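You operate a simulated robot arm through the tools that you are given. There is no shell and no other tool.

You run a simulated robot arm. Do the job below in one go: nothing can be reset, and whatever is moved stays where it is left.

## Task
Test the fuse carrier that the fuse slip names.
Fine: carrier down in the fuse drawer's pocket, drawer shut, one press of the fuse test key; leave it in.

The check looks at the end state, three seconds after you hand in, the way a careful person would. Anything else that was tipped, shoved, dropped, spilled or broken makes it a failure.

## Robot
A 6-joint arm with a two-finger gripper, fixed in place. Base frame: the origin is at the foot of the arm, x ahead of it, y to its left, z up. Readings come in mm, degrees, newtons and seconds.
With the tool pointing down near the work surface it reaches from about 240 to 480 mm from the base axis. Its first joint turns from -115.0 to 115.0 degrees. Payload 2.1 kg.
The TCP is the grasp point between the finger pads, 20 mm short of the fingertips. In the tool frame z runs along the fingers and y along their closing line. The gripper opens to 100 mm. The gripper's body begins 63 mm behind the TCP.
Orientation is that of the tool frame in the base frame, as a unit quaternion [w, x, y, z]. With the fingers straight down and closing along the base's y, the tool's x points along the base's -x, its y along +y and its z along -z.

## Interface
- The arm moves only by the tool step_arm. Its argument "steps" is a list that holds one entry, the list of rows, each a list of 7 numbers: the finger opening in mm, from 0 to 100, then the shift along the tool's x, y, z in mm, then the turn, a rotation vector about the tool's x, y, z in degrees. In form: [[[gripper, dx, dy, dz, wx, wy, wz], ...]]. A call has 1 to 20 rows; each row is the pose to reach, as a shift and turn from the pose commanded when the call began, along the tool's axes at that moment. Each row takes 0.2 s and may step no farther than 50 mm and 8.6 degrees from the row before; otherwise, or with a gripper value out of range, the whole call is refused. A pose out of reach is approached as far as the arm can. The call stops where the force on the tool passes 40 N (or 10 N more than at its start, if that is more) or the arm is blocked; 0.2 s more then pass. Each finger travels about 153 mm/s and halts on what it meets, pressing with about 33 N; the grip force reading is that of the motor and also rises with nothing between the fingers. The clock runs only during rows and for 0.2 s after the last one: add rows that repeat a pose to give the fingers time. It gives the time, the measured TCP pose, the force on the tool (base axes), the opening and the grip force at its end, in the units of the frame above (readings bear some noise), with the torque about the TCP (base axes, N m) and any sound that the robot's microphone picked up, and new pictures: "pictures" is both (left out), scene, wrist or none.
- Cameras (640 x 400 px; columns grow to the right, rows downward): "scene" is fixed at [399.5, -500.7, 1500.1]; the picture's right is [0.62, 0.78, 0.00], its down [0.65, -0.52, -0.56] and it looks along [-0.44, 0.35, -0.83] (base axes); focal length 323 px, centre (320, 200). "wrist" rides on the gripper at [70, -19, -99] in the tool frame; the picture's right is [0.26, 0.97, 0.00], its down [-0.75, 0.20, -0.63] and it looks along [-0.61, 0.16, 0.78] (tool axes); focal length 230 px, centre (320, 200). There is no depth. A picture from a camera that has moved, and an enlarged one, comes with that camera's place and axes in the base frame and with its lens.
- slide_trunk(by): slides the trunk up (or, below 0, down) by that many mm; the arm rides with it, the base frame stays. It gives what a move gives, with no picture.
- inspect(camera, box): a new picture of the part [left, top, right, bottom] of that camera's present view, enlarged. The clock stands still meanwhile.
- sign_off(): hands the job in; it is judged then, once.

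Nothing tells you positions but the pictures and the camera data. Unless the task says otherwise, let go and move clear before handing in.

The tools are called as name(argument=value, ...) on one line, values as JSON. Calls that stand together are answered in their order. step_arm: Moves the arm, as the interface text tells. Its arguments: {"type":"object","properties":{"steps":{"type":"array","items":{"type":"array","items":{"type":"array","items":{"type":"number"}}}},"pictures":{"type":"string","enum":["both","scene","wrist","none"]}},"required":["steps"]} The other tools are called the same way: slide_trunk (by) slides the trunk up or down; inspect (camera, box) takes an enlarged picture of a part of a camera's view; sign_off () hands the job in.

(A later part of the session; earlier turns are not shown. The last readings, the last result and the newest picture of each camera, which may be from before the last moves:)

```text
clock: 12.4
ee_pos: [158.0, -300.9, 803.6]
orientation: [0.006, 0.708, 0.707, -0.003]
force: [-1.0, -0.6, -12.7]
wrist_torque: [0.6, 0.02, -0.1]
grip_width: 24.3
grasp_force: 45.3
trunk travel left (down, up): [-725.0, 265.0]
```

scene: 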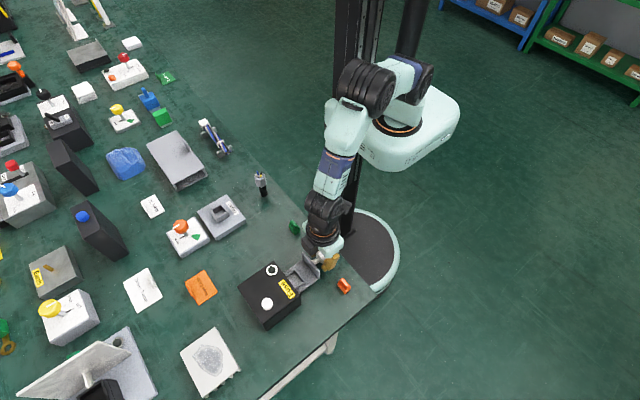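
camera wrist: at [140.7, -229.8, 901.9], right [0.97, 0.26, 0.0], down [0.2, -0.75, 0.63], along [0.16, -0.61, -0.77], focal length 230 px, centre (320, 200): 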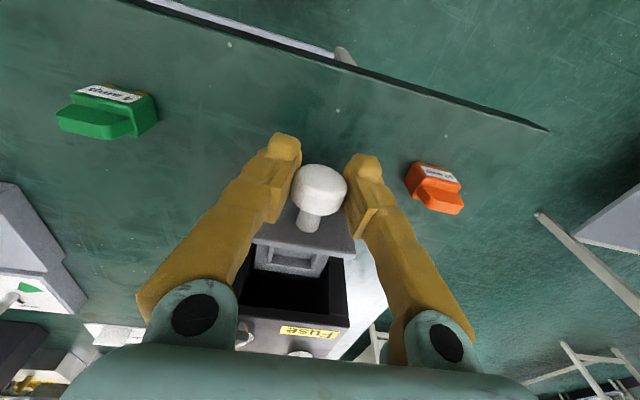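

The force dropped to 13 N. One more millimetre down, then open the fingers slowly.

step_arm(steps=[[[15, 0, 0, 1.5, 0, 0, 0], [30, 0, 0, 1.5, 0, 0, 0], [50, 0, 0, 1.5, 0, 0, 0], [70, 0, 0, 1.5, 0, 0, 0]]], pictures="both")

inspect(camera="wrist", box=[230, 130, 390, 230])

inspect(camera="wrist", box=[230, 220, 390, 320])

```text
clock: 13.4
ee_pos: [156.3, -296.9, 801.9]
orientation: [0.005, 0.707, 0.707, -0.001]
force: [0.3, 0.0, 0.4]
wrist_torque: [0.03, -0.02, 0.02]
grip_width: 69.9
grasp_force: 0.0
trunk travel left (down, up): [-725.0, 265.0]
camera wrist: at [139.4, -226.4, 899.2], right [0.97, 0.26, 0.0], down [0.2, -0.74, 0.64], along [0.16, -0.62, -0.77], focal length 230 px, centre (320, 200)
```

scene: 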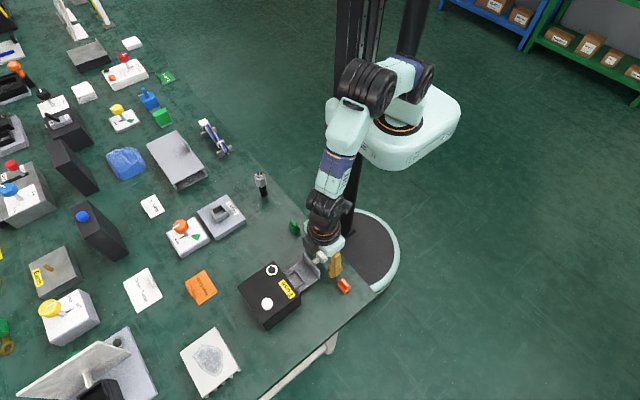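
wrist: 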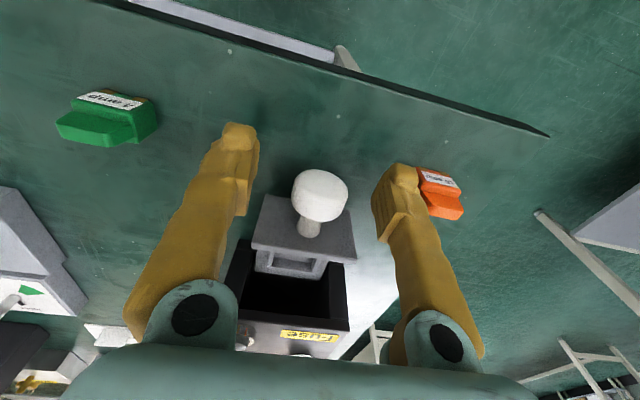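

```text
4.00 times, centred on (310, 180) of wrist
camera zoom: at [139.4, -226.4, 899.2], right [0.97, 0.26, 0.0], down [0.2, -0.74, 0.64], along [0.16, -0.62, -0.77], focal length 920 px, centre (360, 280)
```

zoom: 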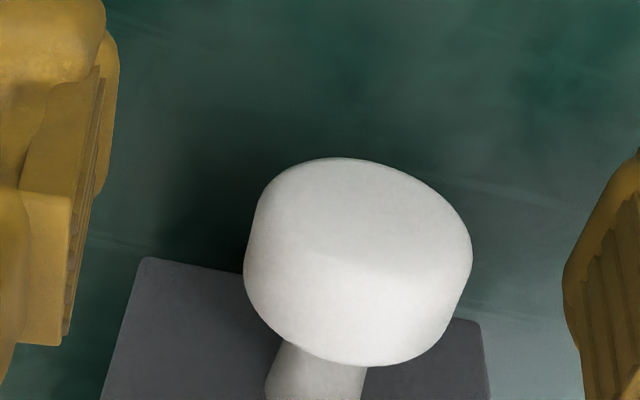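

```text
4.00 times, centred on (310, 270) of wrist
camera zoom: at [139.4, -226.4, 899.2], right [0.97, 0.26, 0.0], down [0.2, -0.74, 0.64], along [0.16, -0.62, -0.77], focal length 920 px, centre (360, -80)
```

zoom: 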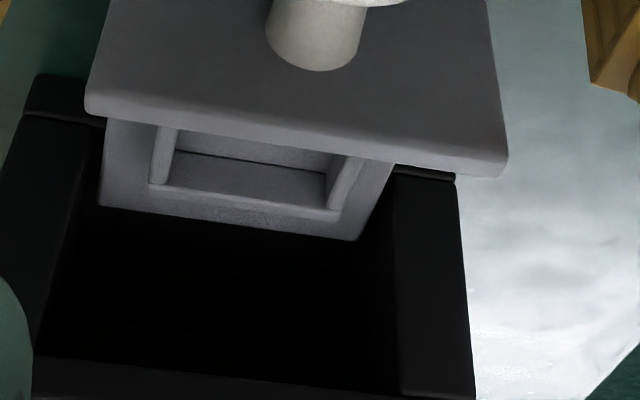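

The fingers are open and the drawer is resting. I'll lift straight up and look at the drawer again.

step_arm(steps=[[[70, 0, 0, -25, 0, 0, 0], [70, 0, 0, -60, 0, 0, 0], [70, 0, 0, -100, 0, 0, 0], [70, 0, 0, -100, 0, 0, 0]]], pictures="both")

inspect(camera="wrist", box=[230, 130, 390, 230])

inspect(camera="scene", box=[240, 225, 340, 287])

```text
clock: 14.4
ee_pos: [155.3, -299.0, 900.4]
orientation: [0.005, 0.707, 0.707, -0.002]
force: [0.4, -0.1, 0.9]
wrist_torque: [0.02, 0.0, 0.01]
grip_width: 69.8
grasp_force: 0.0
trunk travel left (down, up): [-725.0, 265.0]
camera wrist: at [138.5, -227.7, 998.7], right [0.97, 0.26, 0.0], down [0.2, -0.75, 0.64], along [0.16, -0.62, -0.77], focal length 230 px, centre (320, 200)
```

scene: 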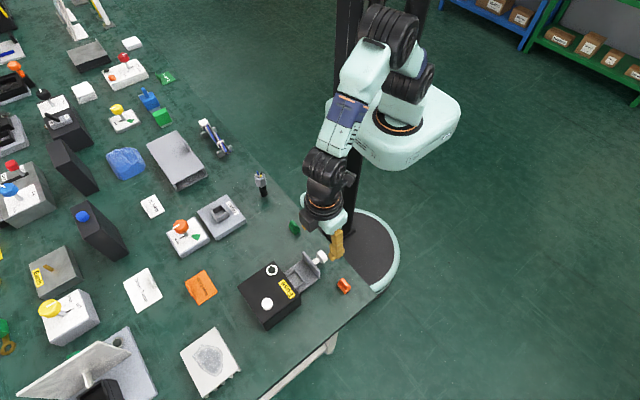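
wrist: 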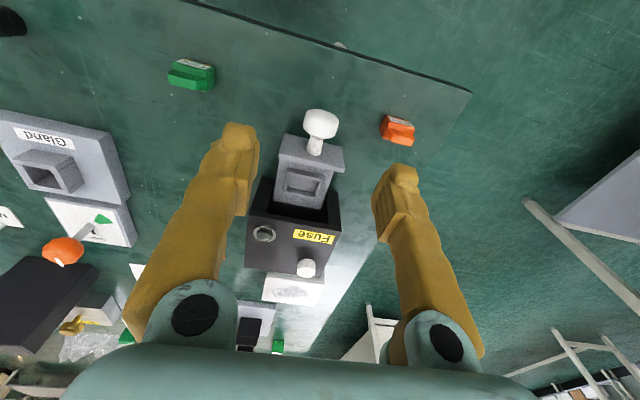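

```text
4.00 times, centred on (310, 180) of wrist
camera zoom: at [138.5, -227.7, 998.7], right [0.97, 0.26, 0.0], down [0.2, -0.75, 0.64], along [0.16, -0.62, -0.77], focal length 920 px, centre (360, 280)
```

zoom: 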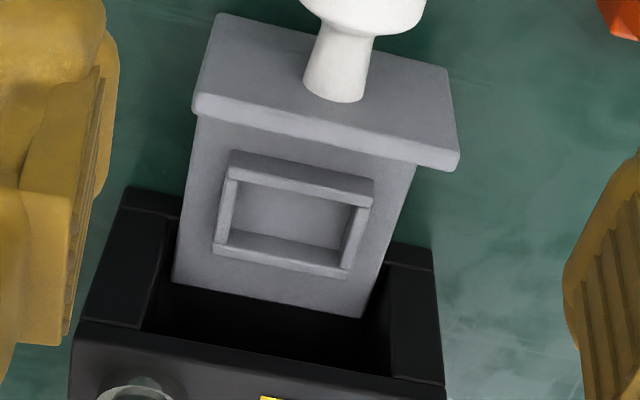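

```text
6.40 times, centred on (290, 256) of scene
camera zoom: at [399.5, -500.7, 1500.1], right [0.62, 0.78, 0.0], down [0.65, -0.52, -0.56], along [-0.44, 0.35, -0.83], focal length 2069 px, centre (512, -158)
```

zoom: 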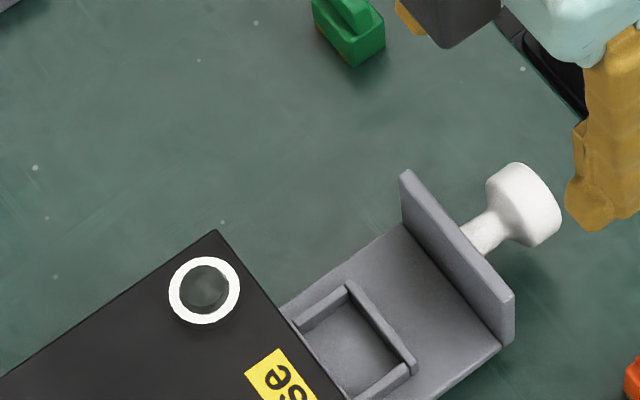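

The drawer rests level with about 15 mm of tray still in the box, and the pocket is just in front of the box face. I'll measure the pocket and the green carrier in closer views.

inspect(camera="wrist", box=[272, 160, 336, 200])

inspect(camera="scene", box=[270, 250, 318, 280])

inspect(camera="wrist", box=[160, 52, 224, 92])

inspect(camera="scene", box=[281, 216, 313, 236])

```text
10.00 times, centred on (304, 180) of wrist
camera zoom: at [138.5, -227.7, 998.7], right [0.97, 0.26, 0.0], down [0.2, -0.75, 0.64], along [0.16, -0.62, -0.77], focal length 2301 px, centre (480, 400)
```

zoom: 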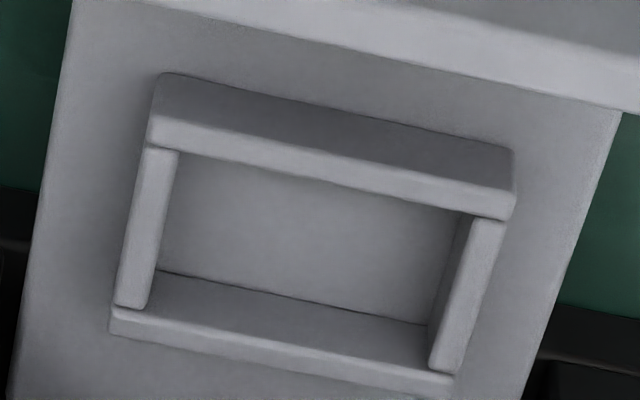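

```text
13.33 times, centred on (294, 265) of scene
camera zoom: at [399.5, -500.7, 1500.1], right [0.62, 0.78, 0.0], down [0.65, -0.52, -0.56], along [-0.44, 0.35, -0.83], focal length 4311 px, centre (667, -667)
```

zoom: 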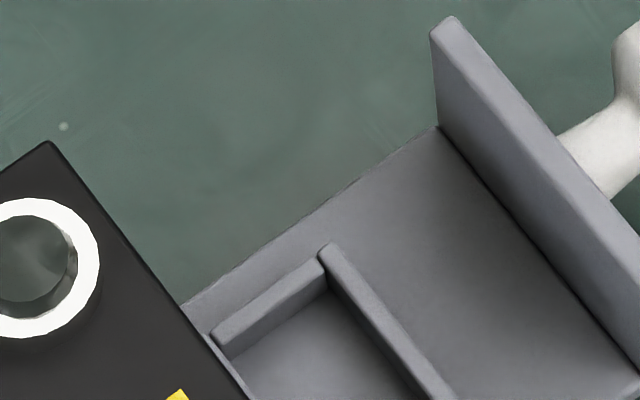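

```text
10.00 times, centred on (192, 72) of wrist
camera zoom: at [138.5, -227.7, 998.7], right [0.97, 0.26, 0.0], down [0.2, -0.75, 0.64], along [0.16, -0.62, -0.77], focal length 2301 px, centre (1600, 1480)
```

zoom: 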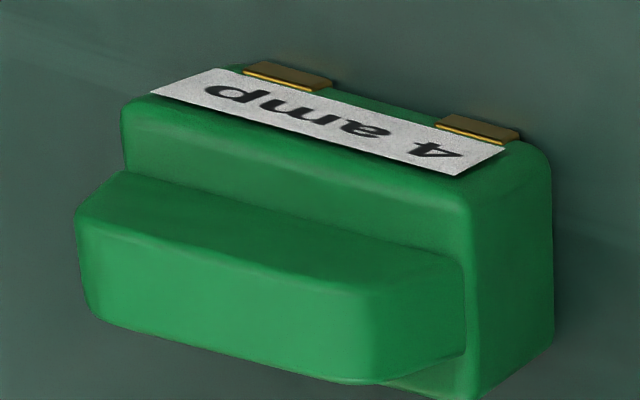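

```text
16.00 times, centred on (297, 226) of scene
camera zoom: at [399.5, -500.7, 1500.1], right [0.62, 0.78, 0.0], down [0.65, -0.52, -0.56], along [-0.44, 0.35, -0.83], focal length 5173 px, centre (688, -216)
```

zoom: 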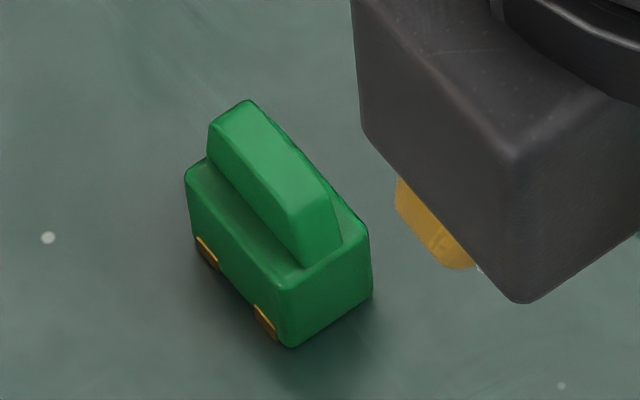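

The pocket's inside measures about 33 x 22 mm, centred near (158,-380), with walls about 7 mm high. The carrier body is about 28 x 17 x 19 mm, centred near (43.5,-298.5). I'll move above the carrier with the fingers closing along x, so they stay clear of the box face when placing.

step_arm(steps=[[[60, 0, -37, 0, 0, 0, 0], [60, 0, -75, 0, 0, 0, 0], [60, 0.5, -112, 0, 0, 0, 0], [60, 0.5, -112, 0, 0, 0, 0]]], pictures="both")

inspect(camera="wrist", box=[240, 70, 400, 170])

```text
clock: 15.4
ee_pos: [47.1, -295.5, 900.4]
orientation: [0.004, 0.707, 0.707, -0.003]
force: [0.8, 0.0, -0.8]
wrist_torque: [0.01, -0.02, -0.02]
grip_width: 60.0
grasp_force: 0.1
trunk travel left (down, up): [-725.0, 265.0]
camera wrist: at [29.2, -224.3, 998.5], right [0.97, 0.26, 0.0], down [0.2, -0.74, 0.64], along [0.16, -0.62, -0.77], focal length 230 px, centre (320, 200)
```

scene: 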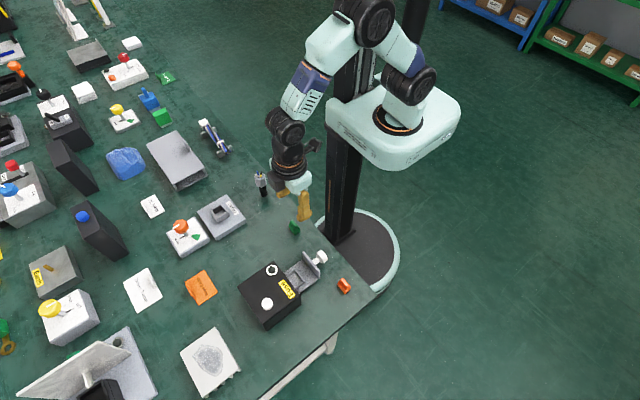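
wrist: 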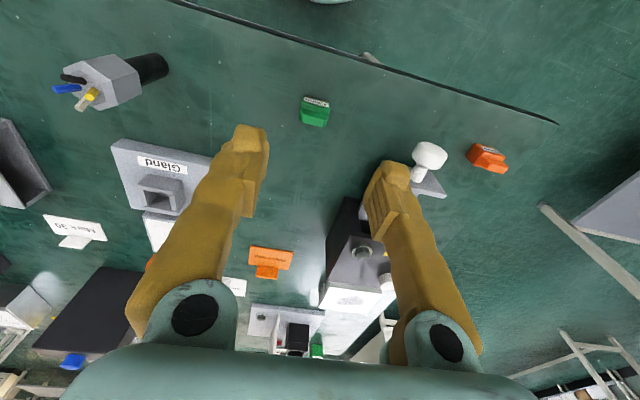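

```text
4.00 times, centred on (320, 120) of wrist
camera zoom: at [29.2, -224.3, 998.5], right [0.97, 0.26, 0.0], down [0.2, -0.74, 0.64], along [0.16, -0.62, -0.77], focal length 920 px, centre (320, 520)
```

zoom: 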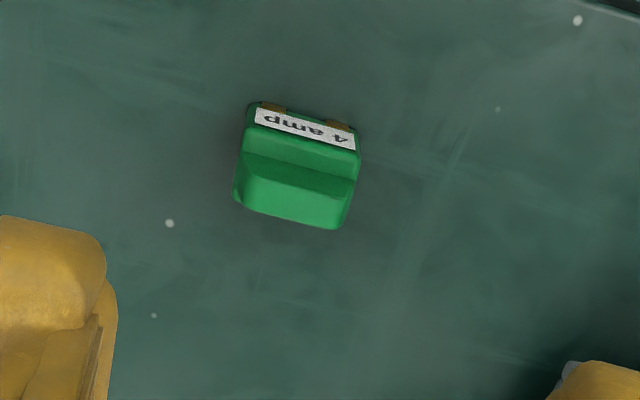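

The carrier is about 5 mm toward -x from the tool axis. I'll correct for that and descend partway, then re-check.

step_arm(steps=[[[60, -1, -5, 0, 0, 0, 0], [60, -1, -5, 25, 0, 0, 0], [60, -1, -5, 55, 0, 0, 0], [60, -1, -5, 55, 0, 0, 0]]], pictures="wrist")

inspect(camera="wrist", box=[240, 100, 400, 200])

```text
clock: 16.4
ee_pos: [38.7, -299.7, 845.4]
orientation: [0.005, 0.707, 0.707, -0.002]
force: [0.0, 0.0, -0.5]
wrist_torque: [0.0, 0.03, 0.04]
grip_width: 59.9
grasp_force: 0.0
trunk travel left (down, up): [-725.0, 265.0]
camera wrist: at [22.1, -228.0, 943.4], right [0.97, 0.26, 0.0], down [0.2, -0.74, 0.64], along [0.16, -0.62, -0.77], focal length 230 px, centre (320, 200)
```

wrist: 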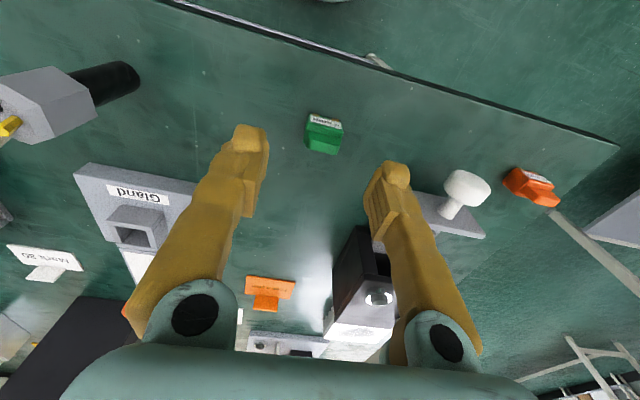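

```text
4.00 times, centred on (320, 150) of wrist
camera zoom: at [22.1, -228.0, 943.4], right [0.97, 0.26, 0.0], down [0.2, -0.74, 0.64], along [0.16, -0.62, -0.77], focal length 920 px, centre (320, 400)
```

zoom: 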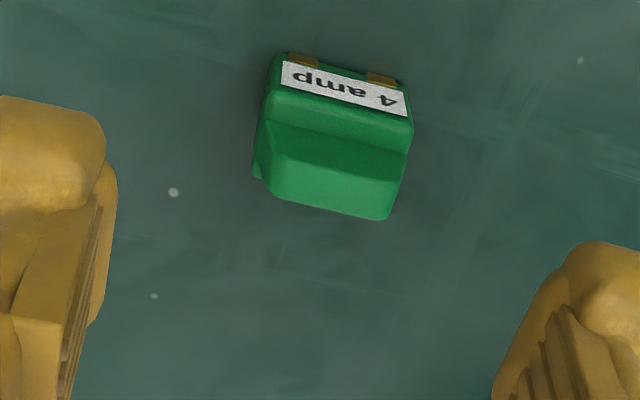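

The carrier is now about +2 mm in x and +2.5 mm in y off the tool axis. I'll correct this and lower the open fingers around its body, with the tips about 8 mm above the table.

step_arm(steps=[[[60, 2.5, 2, 10, 0, 0, 0], [60, 2.5, 2, 25, 0, 0, 0], [60, 2.5, 2, 40, 0, 0, 0], [60, 2.5, 2, 50, 0, 0, 0], [60, 2.5, 2, 50, 0, 0, 0]]], pictures="both")

inspect(camera="wrist", box=[240, 130, 400, 230])

inspect(camera="scene", box=[260, 190, 340, 240])

```text
clock: 17.6
ee_pos: [42.3, -297.0, 795.3]
orientation: [0.006, 0.708, 0.707, -0.002]
force: [-0.3, 0.2, -0.5]
wrist_torque: [-0.01, 0.0, 0.0]
grip_width: 59.9
grasp_force: 0.0
trunk travel left (down, up): [-725.0, 265.0]
camera wrist: at [25.1, -225.2, 893.5], right [0.97, 0.26, 0.0], down [0.2, -0.74, 0.64], along [0.16, -0.62, -0.77], focal length 230 px, centre (320, 200)
```

scene: 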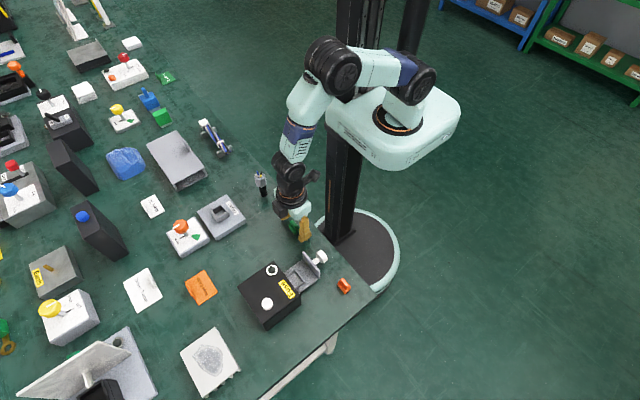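
wrist: 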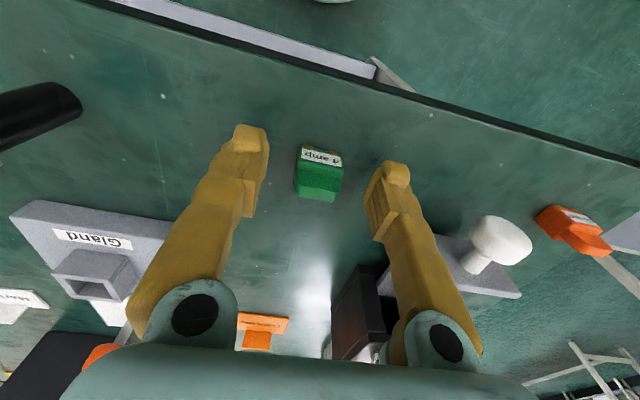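

```text
4.00 times, centred on (320, 180) of wrist
camera zoom: at [25.1, -225.2, 893.5], right [0.97, 0.26, 0.0], down [0.2, -0.74, 0.64], along [0.16, -0.62, -0.77], focal length 920 px, centre (320, 280)
```

zoom: 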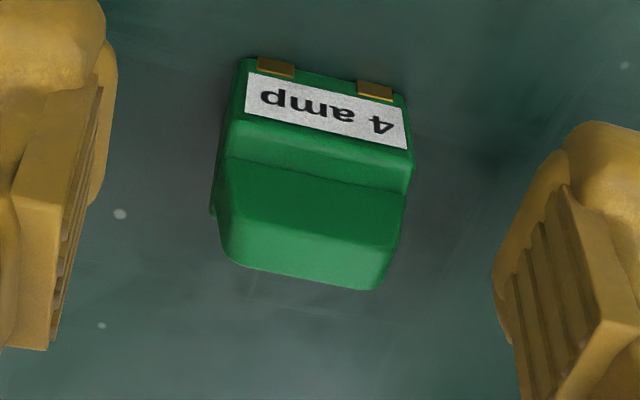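

```text
8.00 times, centred on (300, 215) of scene
camera zoom: at [399.5, -500.7, 1500.1], right [0.62, 0.78, 0.0], down [0.65, -0.52, -0.56], along [-0.44, 0.35, -0.83], focal length 2587 px, centre (480, 80)
```

zoom: 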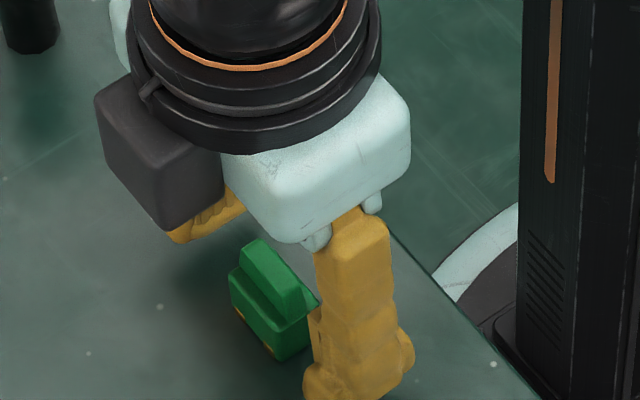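

The carrier is centred between the fingers. I'll close gradually on the body ends.

step_arm(steps=[[[48, 0, 0, 0, 0, 0, 0], [38, 0, 0, 0, 0, 0, 0], [32, 0, 0, 0, 0, 0, 0], [28, 0, 0, 0, 0, 0, 0], [18, 0, 0, 0, 0, 0, 0], [18, 0, 0, 0, 0, 0, 0]]], pictures="wrist")

inspect(camera="wrist", box=[240, 130, 400, 230])

```text
clock: 19.0
ee_pos: [43.3, -296.0, 795.6]
orientation: [0.005, 0.708, 0.707, -0.003]
force: [0.0, 0.0, -0.1]
wrist_torque: [0.02, -0.02, 0.05]
grip_width: 25.9
grasp_force: 33.0
trunk travel left (down, up): [-725.0, 265.0]
camera wrist: at [25.1, -225.2, 893.6], right [0.97, 0.26, 0.0], down [0.2, -0.74, 0.64], along [0.16, -0.62, -0.77], focal length 230 px, centre (320, 200)
```

wrist: 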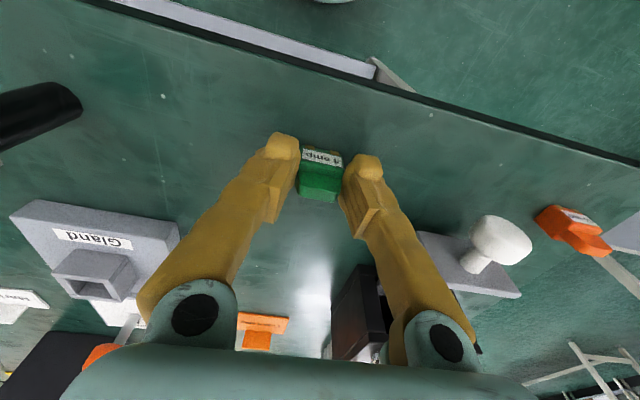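

```text
4.00 times, centred on (320, 180) of wrist
camera zoom: at [25.1, -225.2, 893.6], right [0.97, 0.26, 0.0], down [0.2, -0.74, 0.64], along [0.16, -0.62, -0.77], focal length 920 px, centre (320, 280)
```

zoom: 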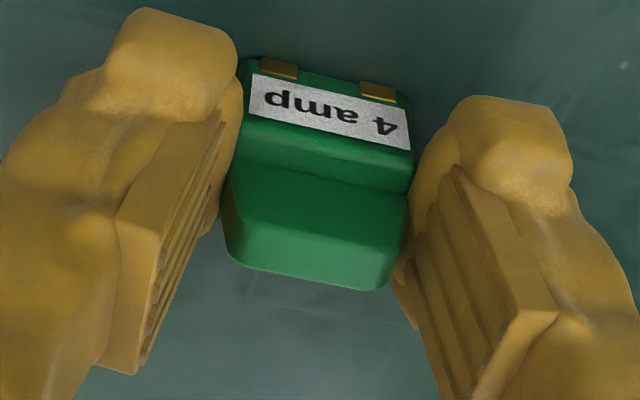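

Held at 25.9 mm with 33 N. I'll lift slowly and check the hold.

step_arm(steps=[[[18, 0, 0, -8, 0, 0, 0], [18, 0, 0, -20, 0, 0, 0], [18, 0, 0, -40, 0, 0, 0], [18, 0, 0, -40, 0, 0, 0]]], pictures="both")

inspect(camera="wrist", box=[240, 130, 400, 230])

inspect(camera="scene", box=[260, 190, 340, 240])

```text
clock: 20.0
ee_pos: [42.2, -296.6, 835.0]
orientation: [0.005, 0.707, 0.707, -0.002]
force: [-1.6, 0.7, -0.5]
wrist_torque: [-0.04, 0.01, -0.02]
grip_width: 25.8
grasp_force: 33.3
trunk travel left (down, up): [-725.0, 265.0]
camera wrist: at [25.2, -225.2, 933.7], right [0.97, 0.26, 0.0], down [0.2, -0.74, 0.64], along [0.16, -0.62, -0.77], focal length 230 px, centre (320, 200)
```

scene: 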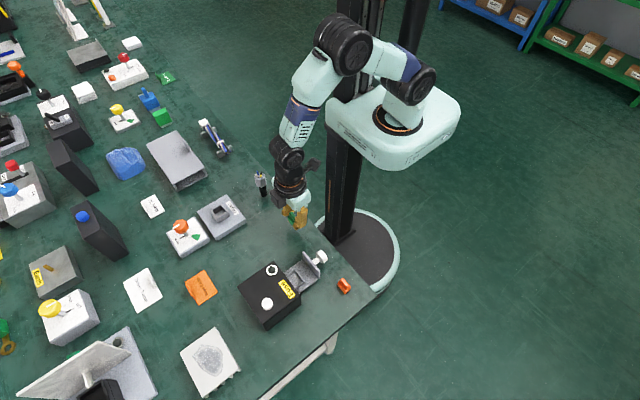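
wrist: 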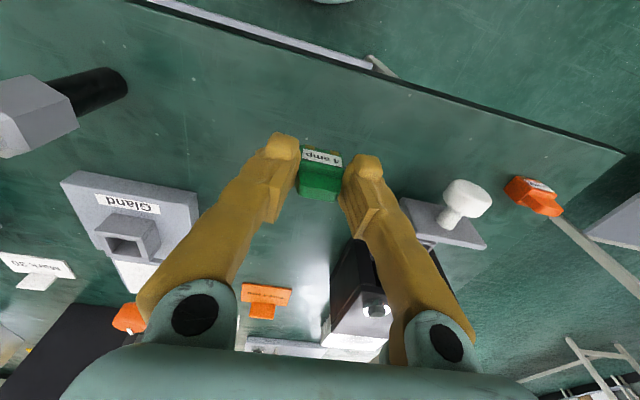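

```text
4.00 times, centred on (320, 180) of wrist
camera zoom: at [25.2, -225.2, 933.7], right [0.97, 0.26, 0.0], down [0.2, -0.74, 0.64], along [0.16, -0.62, -0.77], focal length 920 px, centre (320, 280)
```

zoom: 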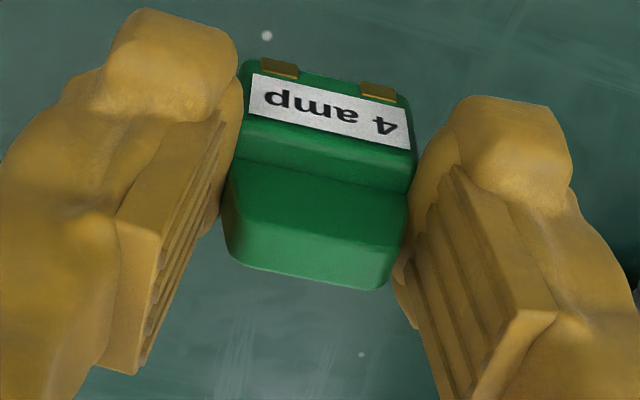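

```text
8.00 times, centred on (300, 215) of scene
camera zoom: at [399.5, -500.7, 1500.1], right [0.62, 0.78, 0.0], down [0.65, -0.52, -0.56], along [-0.44, 0.35, -0.83], focal length 2587 px, centre (480, 80)
```

zoom: 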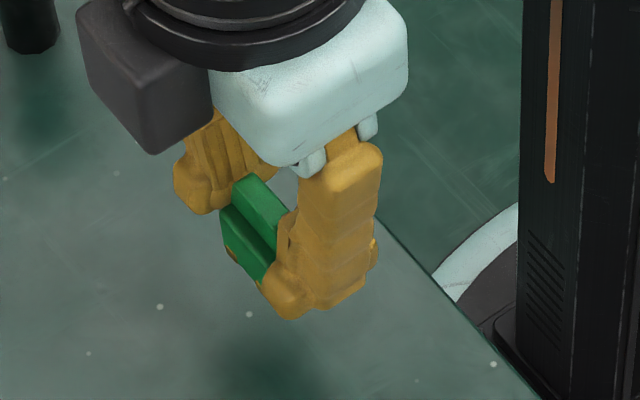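

The carrier is firmly held. I'll raise it well above the drawer front and knob and move it over the pocket.

step_arm(steps=[[[18, 0, 0, -25, 0, 0, 0], [18, 0, 0, -50, 0, 0, 0], [18, -10, 28, -50, 0, 0, 0], [18, -30, 60, -50, 0, 0, 0], [18, -55, 90, -50, 0, 0, 0], [18, -83, 113, -50, 0, 0, 0], [18, -83, 113, -50, 0, 0, 0], [18, -83, 113, -50, 0, 0, 0]]], pictures="both")

inspect(camera="wrist", box=[240, 90, 400, 190])

inspect(camera="scene", box=[240, 210, 340, 272])

```text
clock: 21.8
ee_pos: [155.8, -378.6, 884.3]
orientation: [0.005, 0.707, 0.707, -0.002]
force: [0.0, -0.3, -0.4]
wrist_torque: [0.03, 0.0, -0.01]
grip_width: 25.8
grasp_force: 33.0
trunk travel left (down, up): [-725.0, 265.0]
camera wrist: at [138.2, -307.9, 983.4], right [0.97, 0.26, 0.0], down [0.2, -0.75, 0.64], along [0.16, -0.62, -0.77], focal length 230 px, centre (320, 200)
```

scene: 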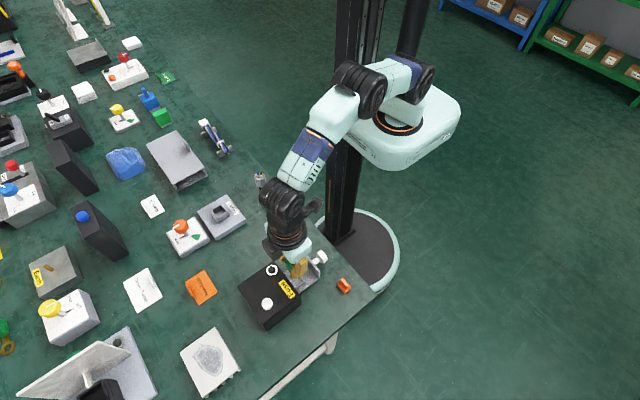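
wrist: 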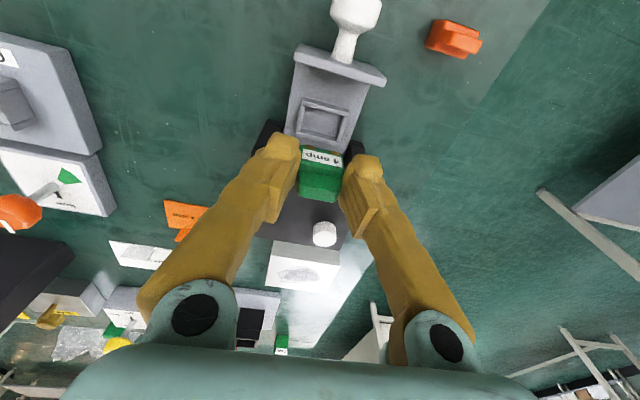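

```text
4.00 times, centred on (320, 140) of wrist
camera zoom: at [138.2, -307.9, 983.4], right [0.97, 0.26, 0.0], down [0.2, -0.75, 0.64], along [0.16, -0.62, -0.77], focal length 920 px, centre (320, 440)
```

zoom: 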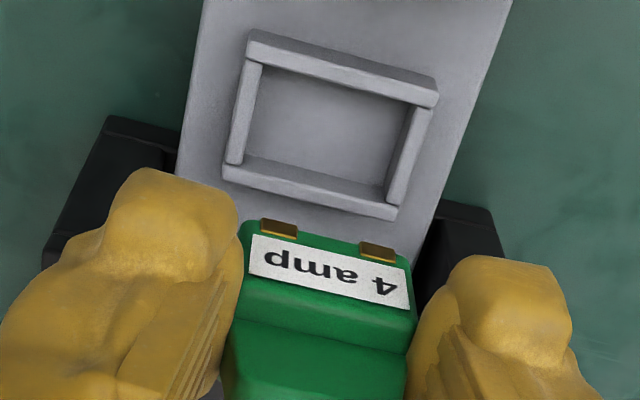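

```text
6.40 times, centred on (290, 241) of scene
camera zoom: at [399.5, -500.7, 1500.1], right [0.62, 0.78, 0.0], down [0.65, -0.52, -0.56], along [-0.44, 0.35, -0.83], focal length 2069 px, centre (512, -62)
```

zoom: 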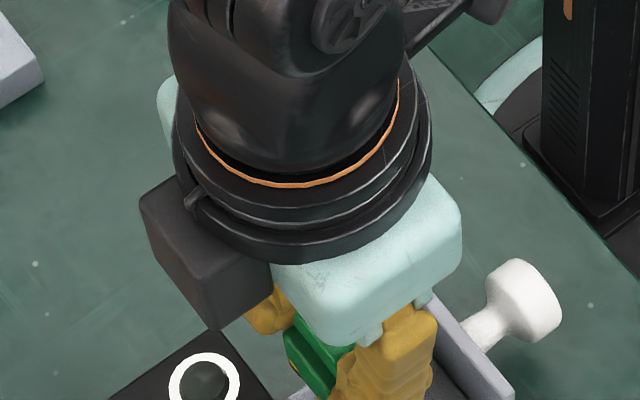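

Compared in the same camera frame, the carrier is at about (155.8,-379.7) and the pocket centre at (158.3,-380.5). I'll shift by 2 mm and lower to just above the pocket walls, then check.

step_arm(steps=[[[18, 0, 2.2, 0, 0, 0, 0], [18, 0, 2.2, 20, 0, 0, 0], [18, 0, 2.2, 40, 0, 0, 0], [18, 0, 2.2, 55, 0, 0, 0], [18, 0, 2.2, 55, 0, 0, 0]]], pictures="both")

inspect(camera="wrist", box=[240, 110, 400, 210])

inspect(camera="scene", box=[250, 225, 330, 275])

```text
clock: 23.0
ee_pos: [156.5, -379.6, 830.8]
orientation: [0.005, 0.708, 0.706, -0.003]
force: [-0.6, 0.2, -0.5]
wrist_torque: [0.0, -0.01, 0.0]
grip_width: 25.4
grasp_force: 32.6
trunk travel left (down, up): [-725.0, 265.0]
camera wrist: at [140.1, -307.6, 929.1], right [0.97, 0.26, 0.0], down [0.2, -0.74, 0.64], along [0.16, -0.62, -0.77], focal length 230 px, centre (320, 200)
```

scene: 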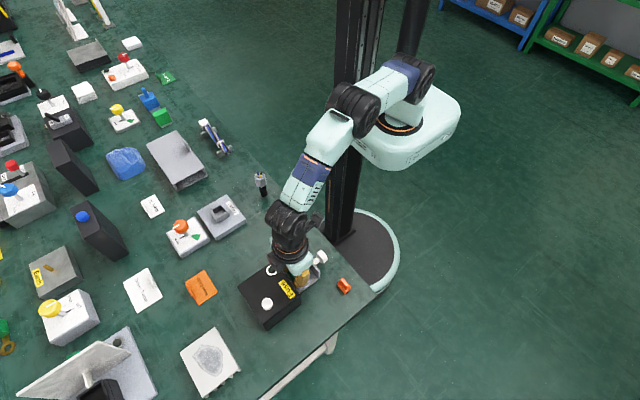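
wrist: 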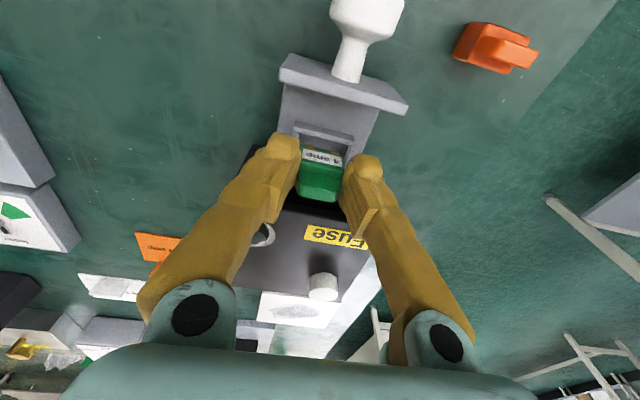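

```text
4.00 times, centred on (320, 160) of wrist
camera zoom: at [140.1, -307.6, 929.1], right [0.97, 0.26, 0.0], down [0.2, -0.74, 0.64], along [0.16, -0.62, -0.77], focal length 920 px, centre (320, 360)
```

zoom: 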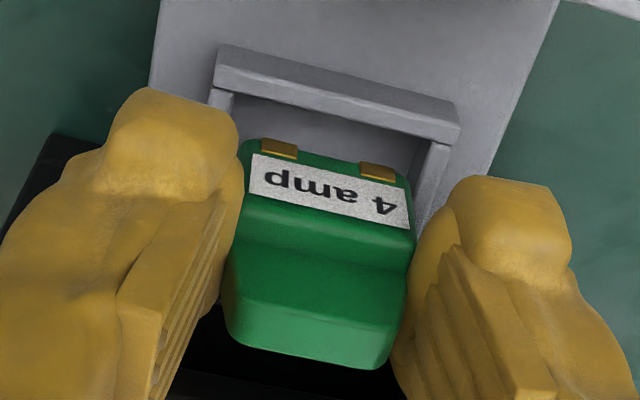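

```text
8.00 times, centred on (290, 250) of scene
camera zoom: at [399.5, -500.7, 1500.1], right [0.62, 0.78, 0.0], down [0.65, -0.52, -0.56], along [-0.44, 0.35, -0.83], focal length 2587 px, centre (560, -200)
```

zoom: 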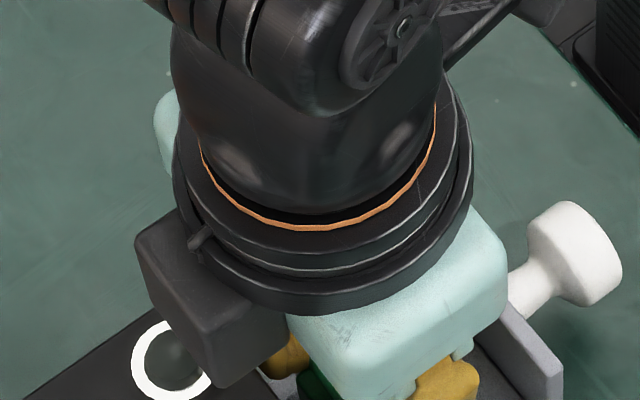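

The carrier is centred over the pocket in both directions. I'll lower it gently to about the pocket floor.

step_arm(steps=[[[18, 0, 0, 4, 0, 0, 0], [18, 0, 0, 8, 0, 0, 0], [18, 0, 0, 12, 0, 0, 0], [18, 0, 0, 14, 0, 0, 0], [18, 0, 0, 16, 0, 0, 0], [18, 0, 0, 16, 0, 0, 0]]], pictures="wrist")

inspect(camera="wrist", box=[240, 110, 400, 210])

```text
clock: 24.4
ee_pos: [158.8, -377.4, 816.4]
orientation: [0.006, 0.708, 0.706, -0.003]
force: [1.2, -1.1, 6.2]
wrist_torque: [-0.02, -0.04, 0.0]
grip_width: 25.2
grasp_force: 32.7
trunk travel left (down, up): [-725.0, 265.0]
camera wrist: at [140.4, -307.0, 914.0], right [0.97, 0.26, 0.0], down [0.2, -0.74, 0.64], along [0.16, -0.62, -0.77], focal length 230 px, centre (320, 200)
```

wrist: 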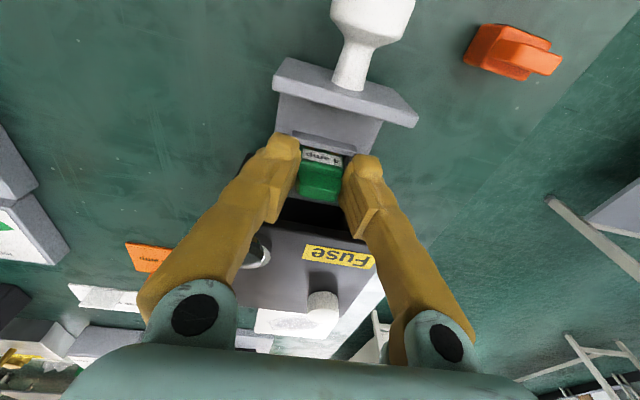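

```text
4.00 times, centred on (320, 160) of wrist
camera zoom: at [140.4, -307.0, 914.0], right [0.97, 0.26, 0.0], down [0.2, -0.74, 0.64], along [0.16, -0.62, -0.77], focal length 920 px, centre (320, 360)
```

zoom: 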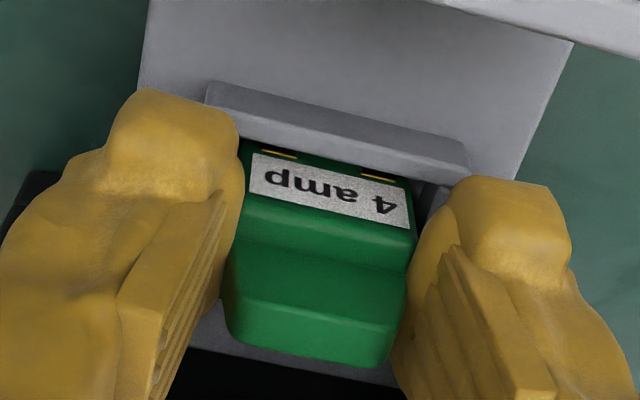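

There is light bottom contact (6 N) and the carrier sits behind the pocket's front wall. I'll open the fingers gently.

step_arm(steps=[[[26, 0, 0, 0, 0, 0, 0], [30, 0, 0, 0, 0, 0, 0], [36, 0, 0, 0, 0, 0, 0], [44, 0, 0, 0, 0, 0, 0], [44, 0, 0, -10, 0, 0, 0]]], pictures="wrist")

inspect(camera="wrist", box=[240, 110, 400, 210])

```text
clock: 25.6
ee_pos: [158.6, -377.8, 826.1]
orientation: [0.004, 0.708, 0.706, -0.002]
force: [0.2, -0.3, -0.4]
wrist_torque: [0.0, 0.0, 0.01]
grip_width: 44.5
grasp_force: 0.0
trunk travel left (down, up): [-725.0, 265.0]
camera wrist: at [140.0, -307.4, 923.7], right [0.97, 0.26, 0.0], down [0.2, -0.74, 0.64], along [0.16, -0.62, -0.77], focal length 230 px, centre (320, 200)
```

wrist: 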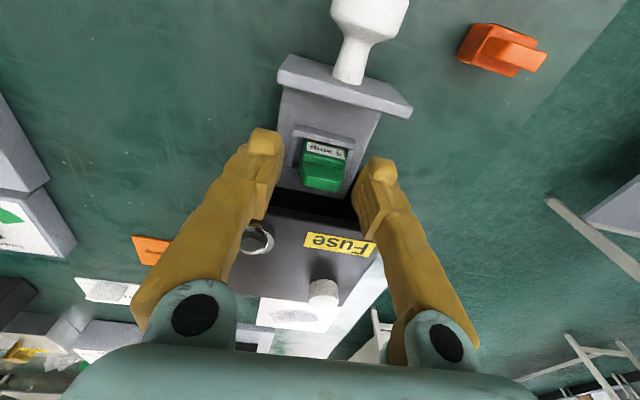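

```text
4.00 times, centred on (320, 160) of wrist
camera zoom: at [140.0, -307.4, 923.7], right [0.97, 0.26, 0.0], down [0.2, -0.74, 0.64], along [0.16, -0.62, -0.77], focal length 920 px, centre (320, 360)
```

zoom: 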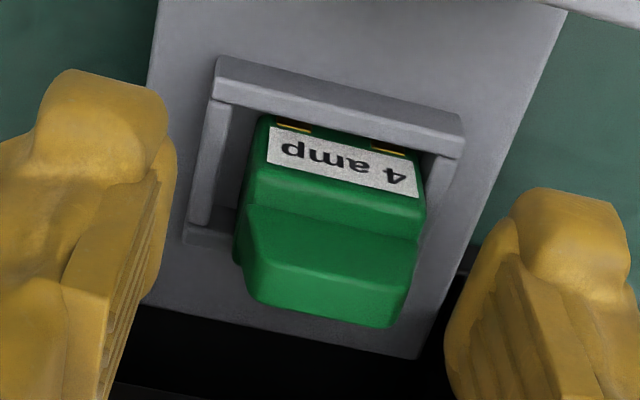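

The carrier is in the pocket, near its front wall. I'll rise and inspect whether it is fully down and level.

step_arm(steps=[[[44, 0, 0, -25, 0, 0, 0], [44, 0, 0, -55, 0, 0, 0], [44, 40, 0, -75, 0, 0, 0], [44, 75, 0, -75, 0, 0, 0], [44, 75, 0, -75, 0, 0, 0]]], pictures="both")

inspect(camera="wrist", box=[270, 150, 350, 200])

inspect(camera="scene", box=[260, 240, 324, 280])

```text
clock: 26.8
ee_pos: [157.6, -302.6, 900.3]
orientation: [0.006, 0.708, 0.707, -0.002]
force: [-0.9, -0.7, -0.6]
wrist_torque: [0.03, 0.04, 0.01]
grip_width: 44.0
grasp_force: 0.0
trunk travel left (down, up): [-725.0, 265.0]
camera wrist: at [139.9, -231.8, 997.8], right [0.97, 0.26, 0.0], down [0.2, -0.74, 0.64], along [0.16, -0.62, -0.77], focal length 230 px, centre (320, 200)
```

scene: 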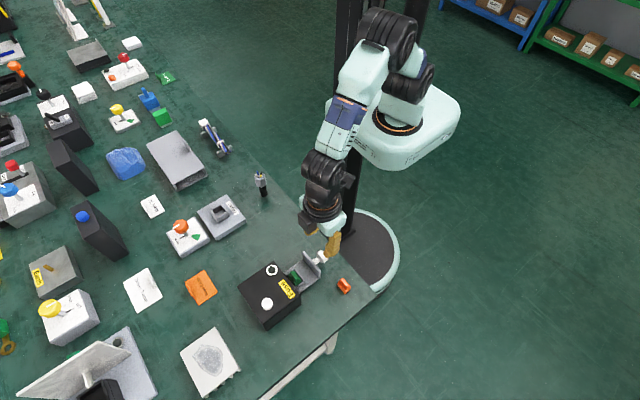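
wrist: 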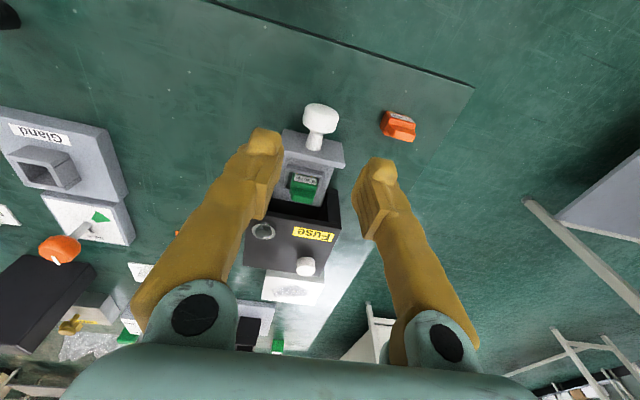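

```text
8.00 times, centred on (310, 175) of wrist
camera zoom: at [139.9, -231.8, 997.8], right [0.97, 0.26, 0.0], down [0.2, -0.74, 0.64], along [0.16, -0.62, -0.77], focal length 1841 px, centre (400, 400)
```

zoom: 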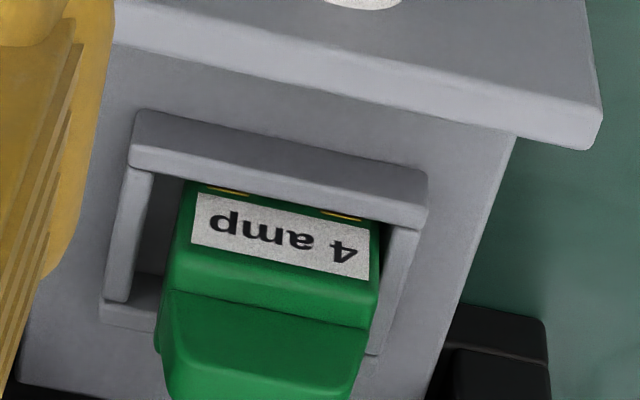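

```text
10.00 times, centred on (292, 260) of scene
camera zoom: at [399.5, -500.7, 1500.1], right [0.62, 0.78, 0.0], down [0.65, -0.52, -0.56], along [-0.44, 0.35, -0.83], focal length 3233 px, centre (600, -400)
```

zoom: 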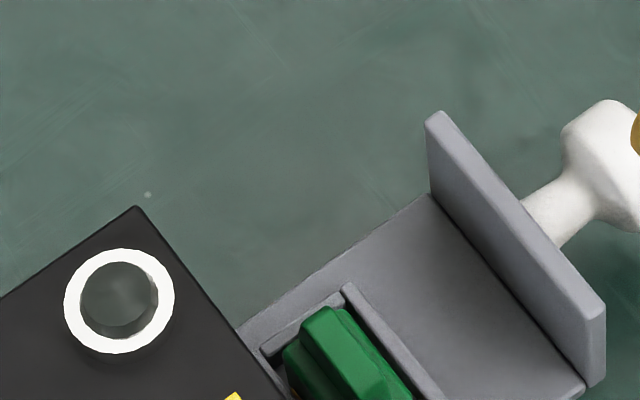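

Triangulation puts the body top at z 804, so the carrier is seated flat on the pocket floor. Next I'll close the fingers, move in front of the knob and come down to push the drawer shut.

step_arm(steps=[[[20, 20, 0, 0, 0, 0, 0], [0, 39, 0, 0, 0, 0, 0], [0, 39, 0, 25, 0, 0, 0], [0, 39, 0, 50, 0, 0, 0], [0, 39, 0, 75, 0, 0, 0], [0, 39, 0, 97, 0, 0, 0], [0, 39, 0, 97, 0, 0, 0]]], pictures="both")

inspect(camera="scene", box=[260, 230, 340, 280])

```text
clock: 28.4
ee_pos: [159.5, -264.7, 801.2]
orientation: [0.005, 0.708, 0.706, -0.002]
force: [0.0, 0.1, -0.2]
wrist_torque: [-0.04, 0.03, -0.01]
grip_width: 0.0
grasp_force: 29.5
trunk travel left (down, up): [-725.0, 265.0]
camera wrist: at [141.8, -193.4, 900.0], right [0.97, 0.26, 0.0], down [0.2, -0.74, 0.64], along [0.16, -0.62, -0.77], focal length 230 px, centre (320, 200)
```

scene: 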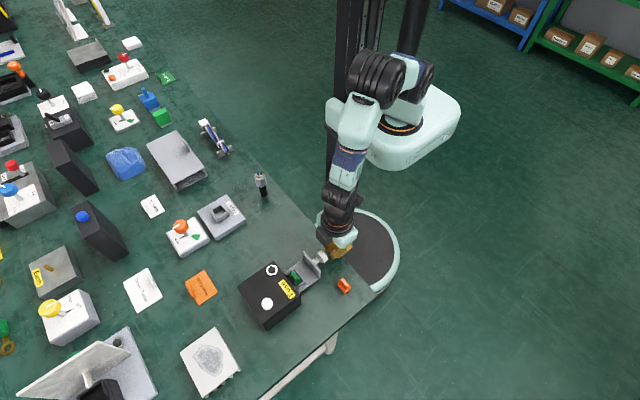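
wrist: 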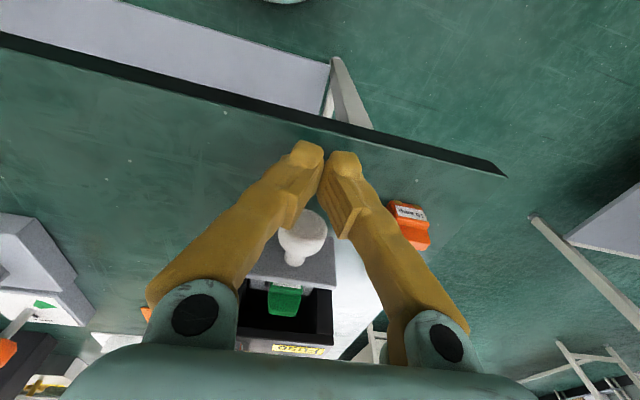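

```text
8.00 times, centred on (300, 255) of scene
camera zoom: at [399.5, -500.7, 1500.1], right [0.62, 0.78, 0.0], down [0.65, -0.52, -0.56], along [-0.44, 0.35, -0.83], focal length 2587 px, centre (480, -240)
```

zoom: 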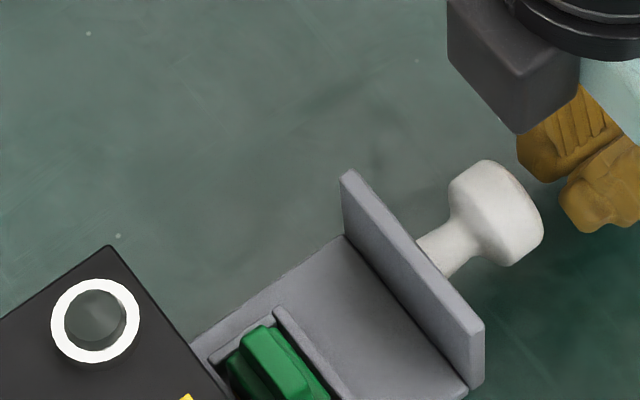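

The fingers are closed in front of the knob. I'll push slowly toward -y for most of the travel.

step_arm(steps=[[[0, -7, -1.5, 0, 0, 0, 0], [0, -13, -1.5, 0, 0, 0, 0], [0, -17, -1.5, 0, 0, 0, 0], [0, -21, -1.5, 0, 0, 0, 0], [0, -25, -1.5, 0, 0, 0, 0], [0, -30, -1.5, 0, 0, 0, 0], [0, -35, -1.5, 0, 0, 0, 0], [0, -40, -1.5, 0, 0, 0, 0], [0, -45, -1.5, 0, 0, 0, 0], [0, -45, -1.5, 0, 0, 0, 0]]], pictures="both")

inspect(camera="scene", box=[240, 225, 340, 287])

inspect(camera="wrist", box=[230, 180, 390, 280])

```text
clock: 30.6
ee_pos: [157.6, -309.2, 803.6]
orientation: [0.005, 0.708, 0.706, -0.002]
force: [0.2, -0.2, 0.0]
wrist_torque: [0.03, -0.01, -0.03]
grip_width: 0.1
grasp_force: 29.4
trunk travel left (down, up): [-725.0, 265.0]
camera wrist: at [139.6, -238.3, 901.8], right [0.97, 0.26, 0.0], down [0.2, -0.74, 0.64], along [0.16, -0.62, -0.77], focal length 230 px, centre (320, 200)
```

scene: 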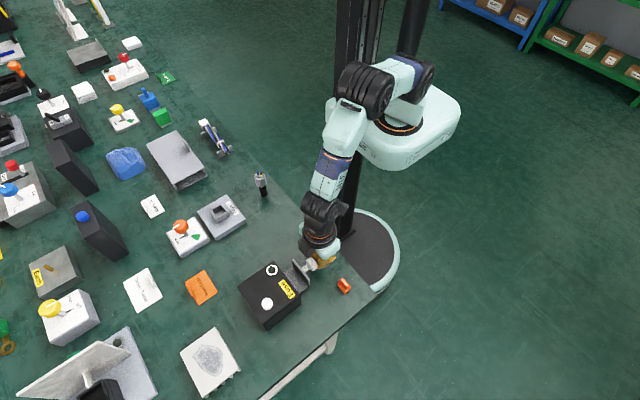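
wrist: 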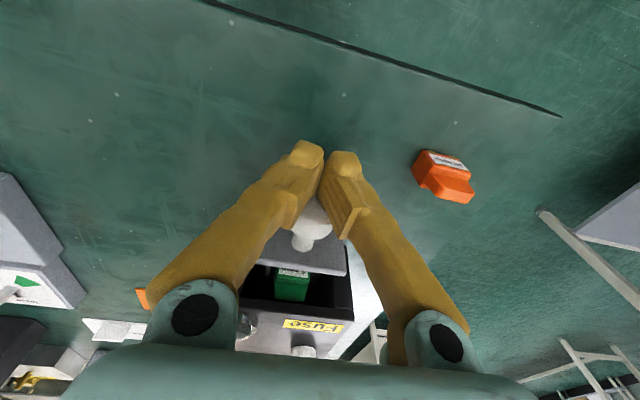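

```text
6.40 times, centred on (290, 256) of scene
camera zoom: at [399.5, -500.7, 1500.1], right [0.62, 0.78, 0.0], down [0.65, -0.52, -0.56], along [-0.44, 0.35, -0.83], focal length 2069 px, centre (512, -158)
```

zoom: 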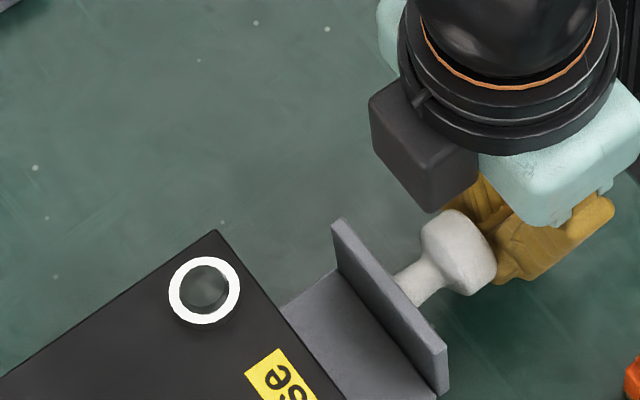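

```text
4.00 times, centred on (310, 230) of wrist
camera zoom: at [139.6, -238.3, 901.8], right [0.97, 0.26, 0.0], down [0.2, -0.74, 0.64], along [0.16, -0.62, -0.77], focal length 920 px, centre (360, 80)
```

zoom: 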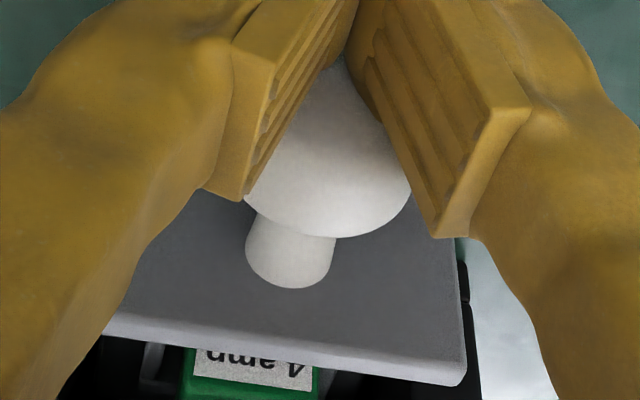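

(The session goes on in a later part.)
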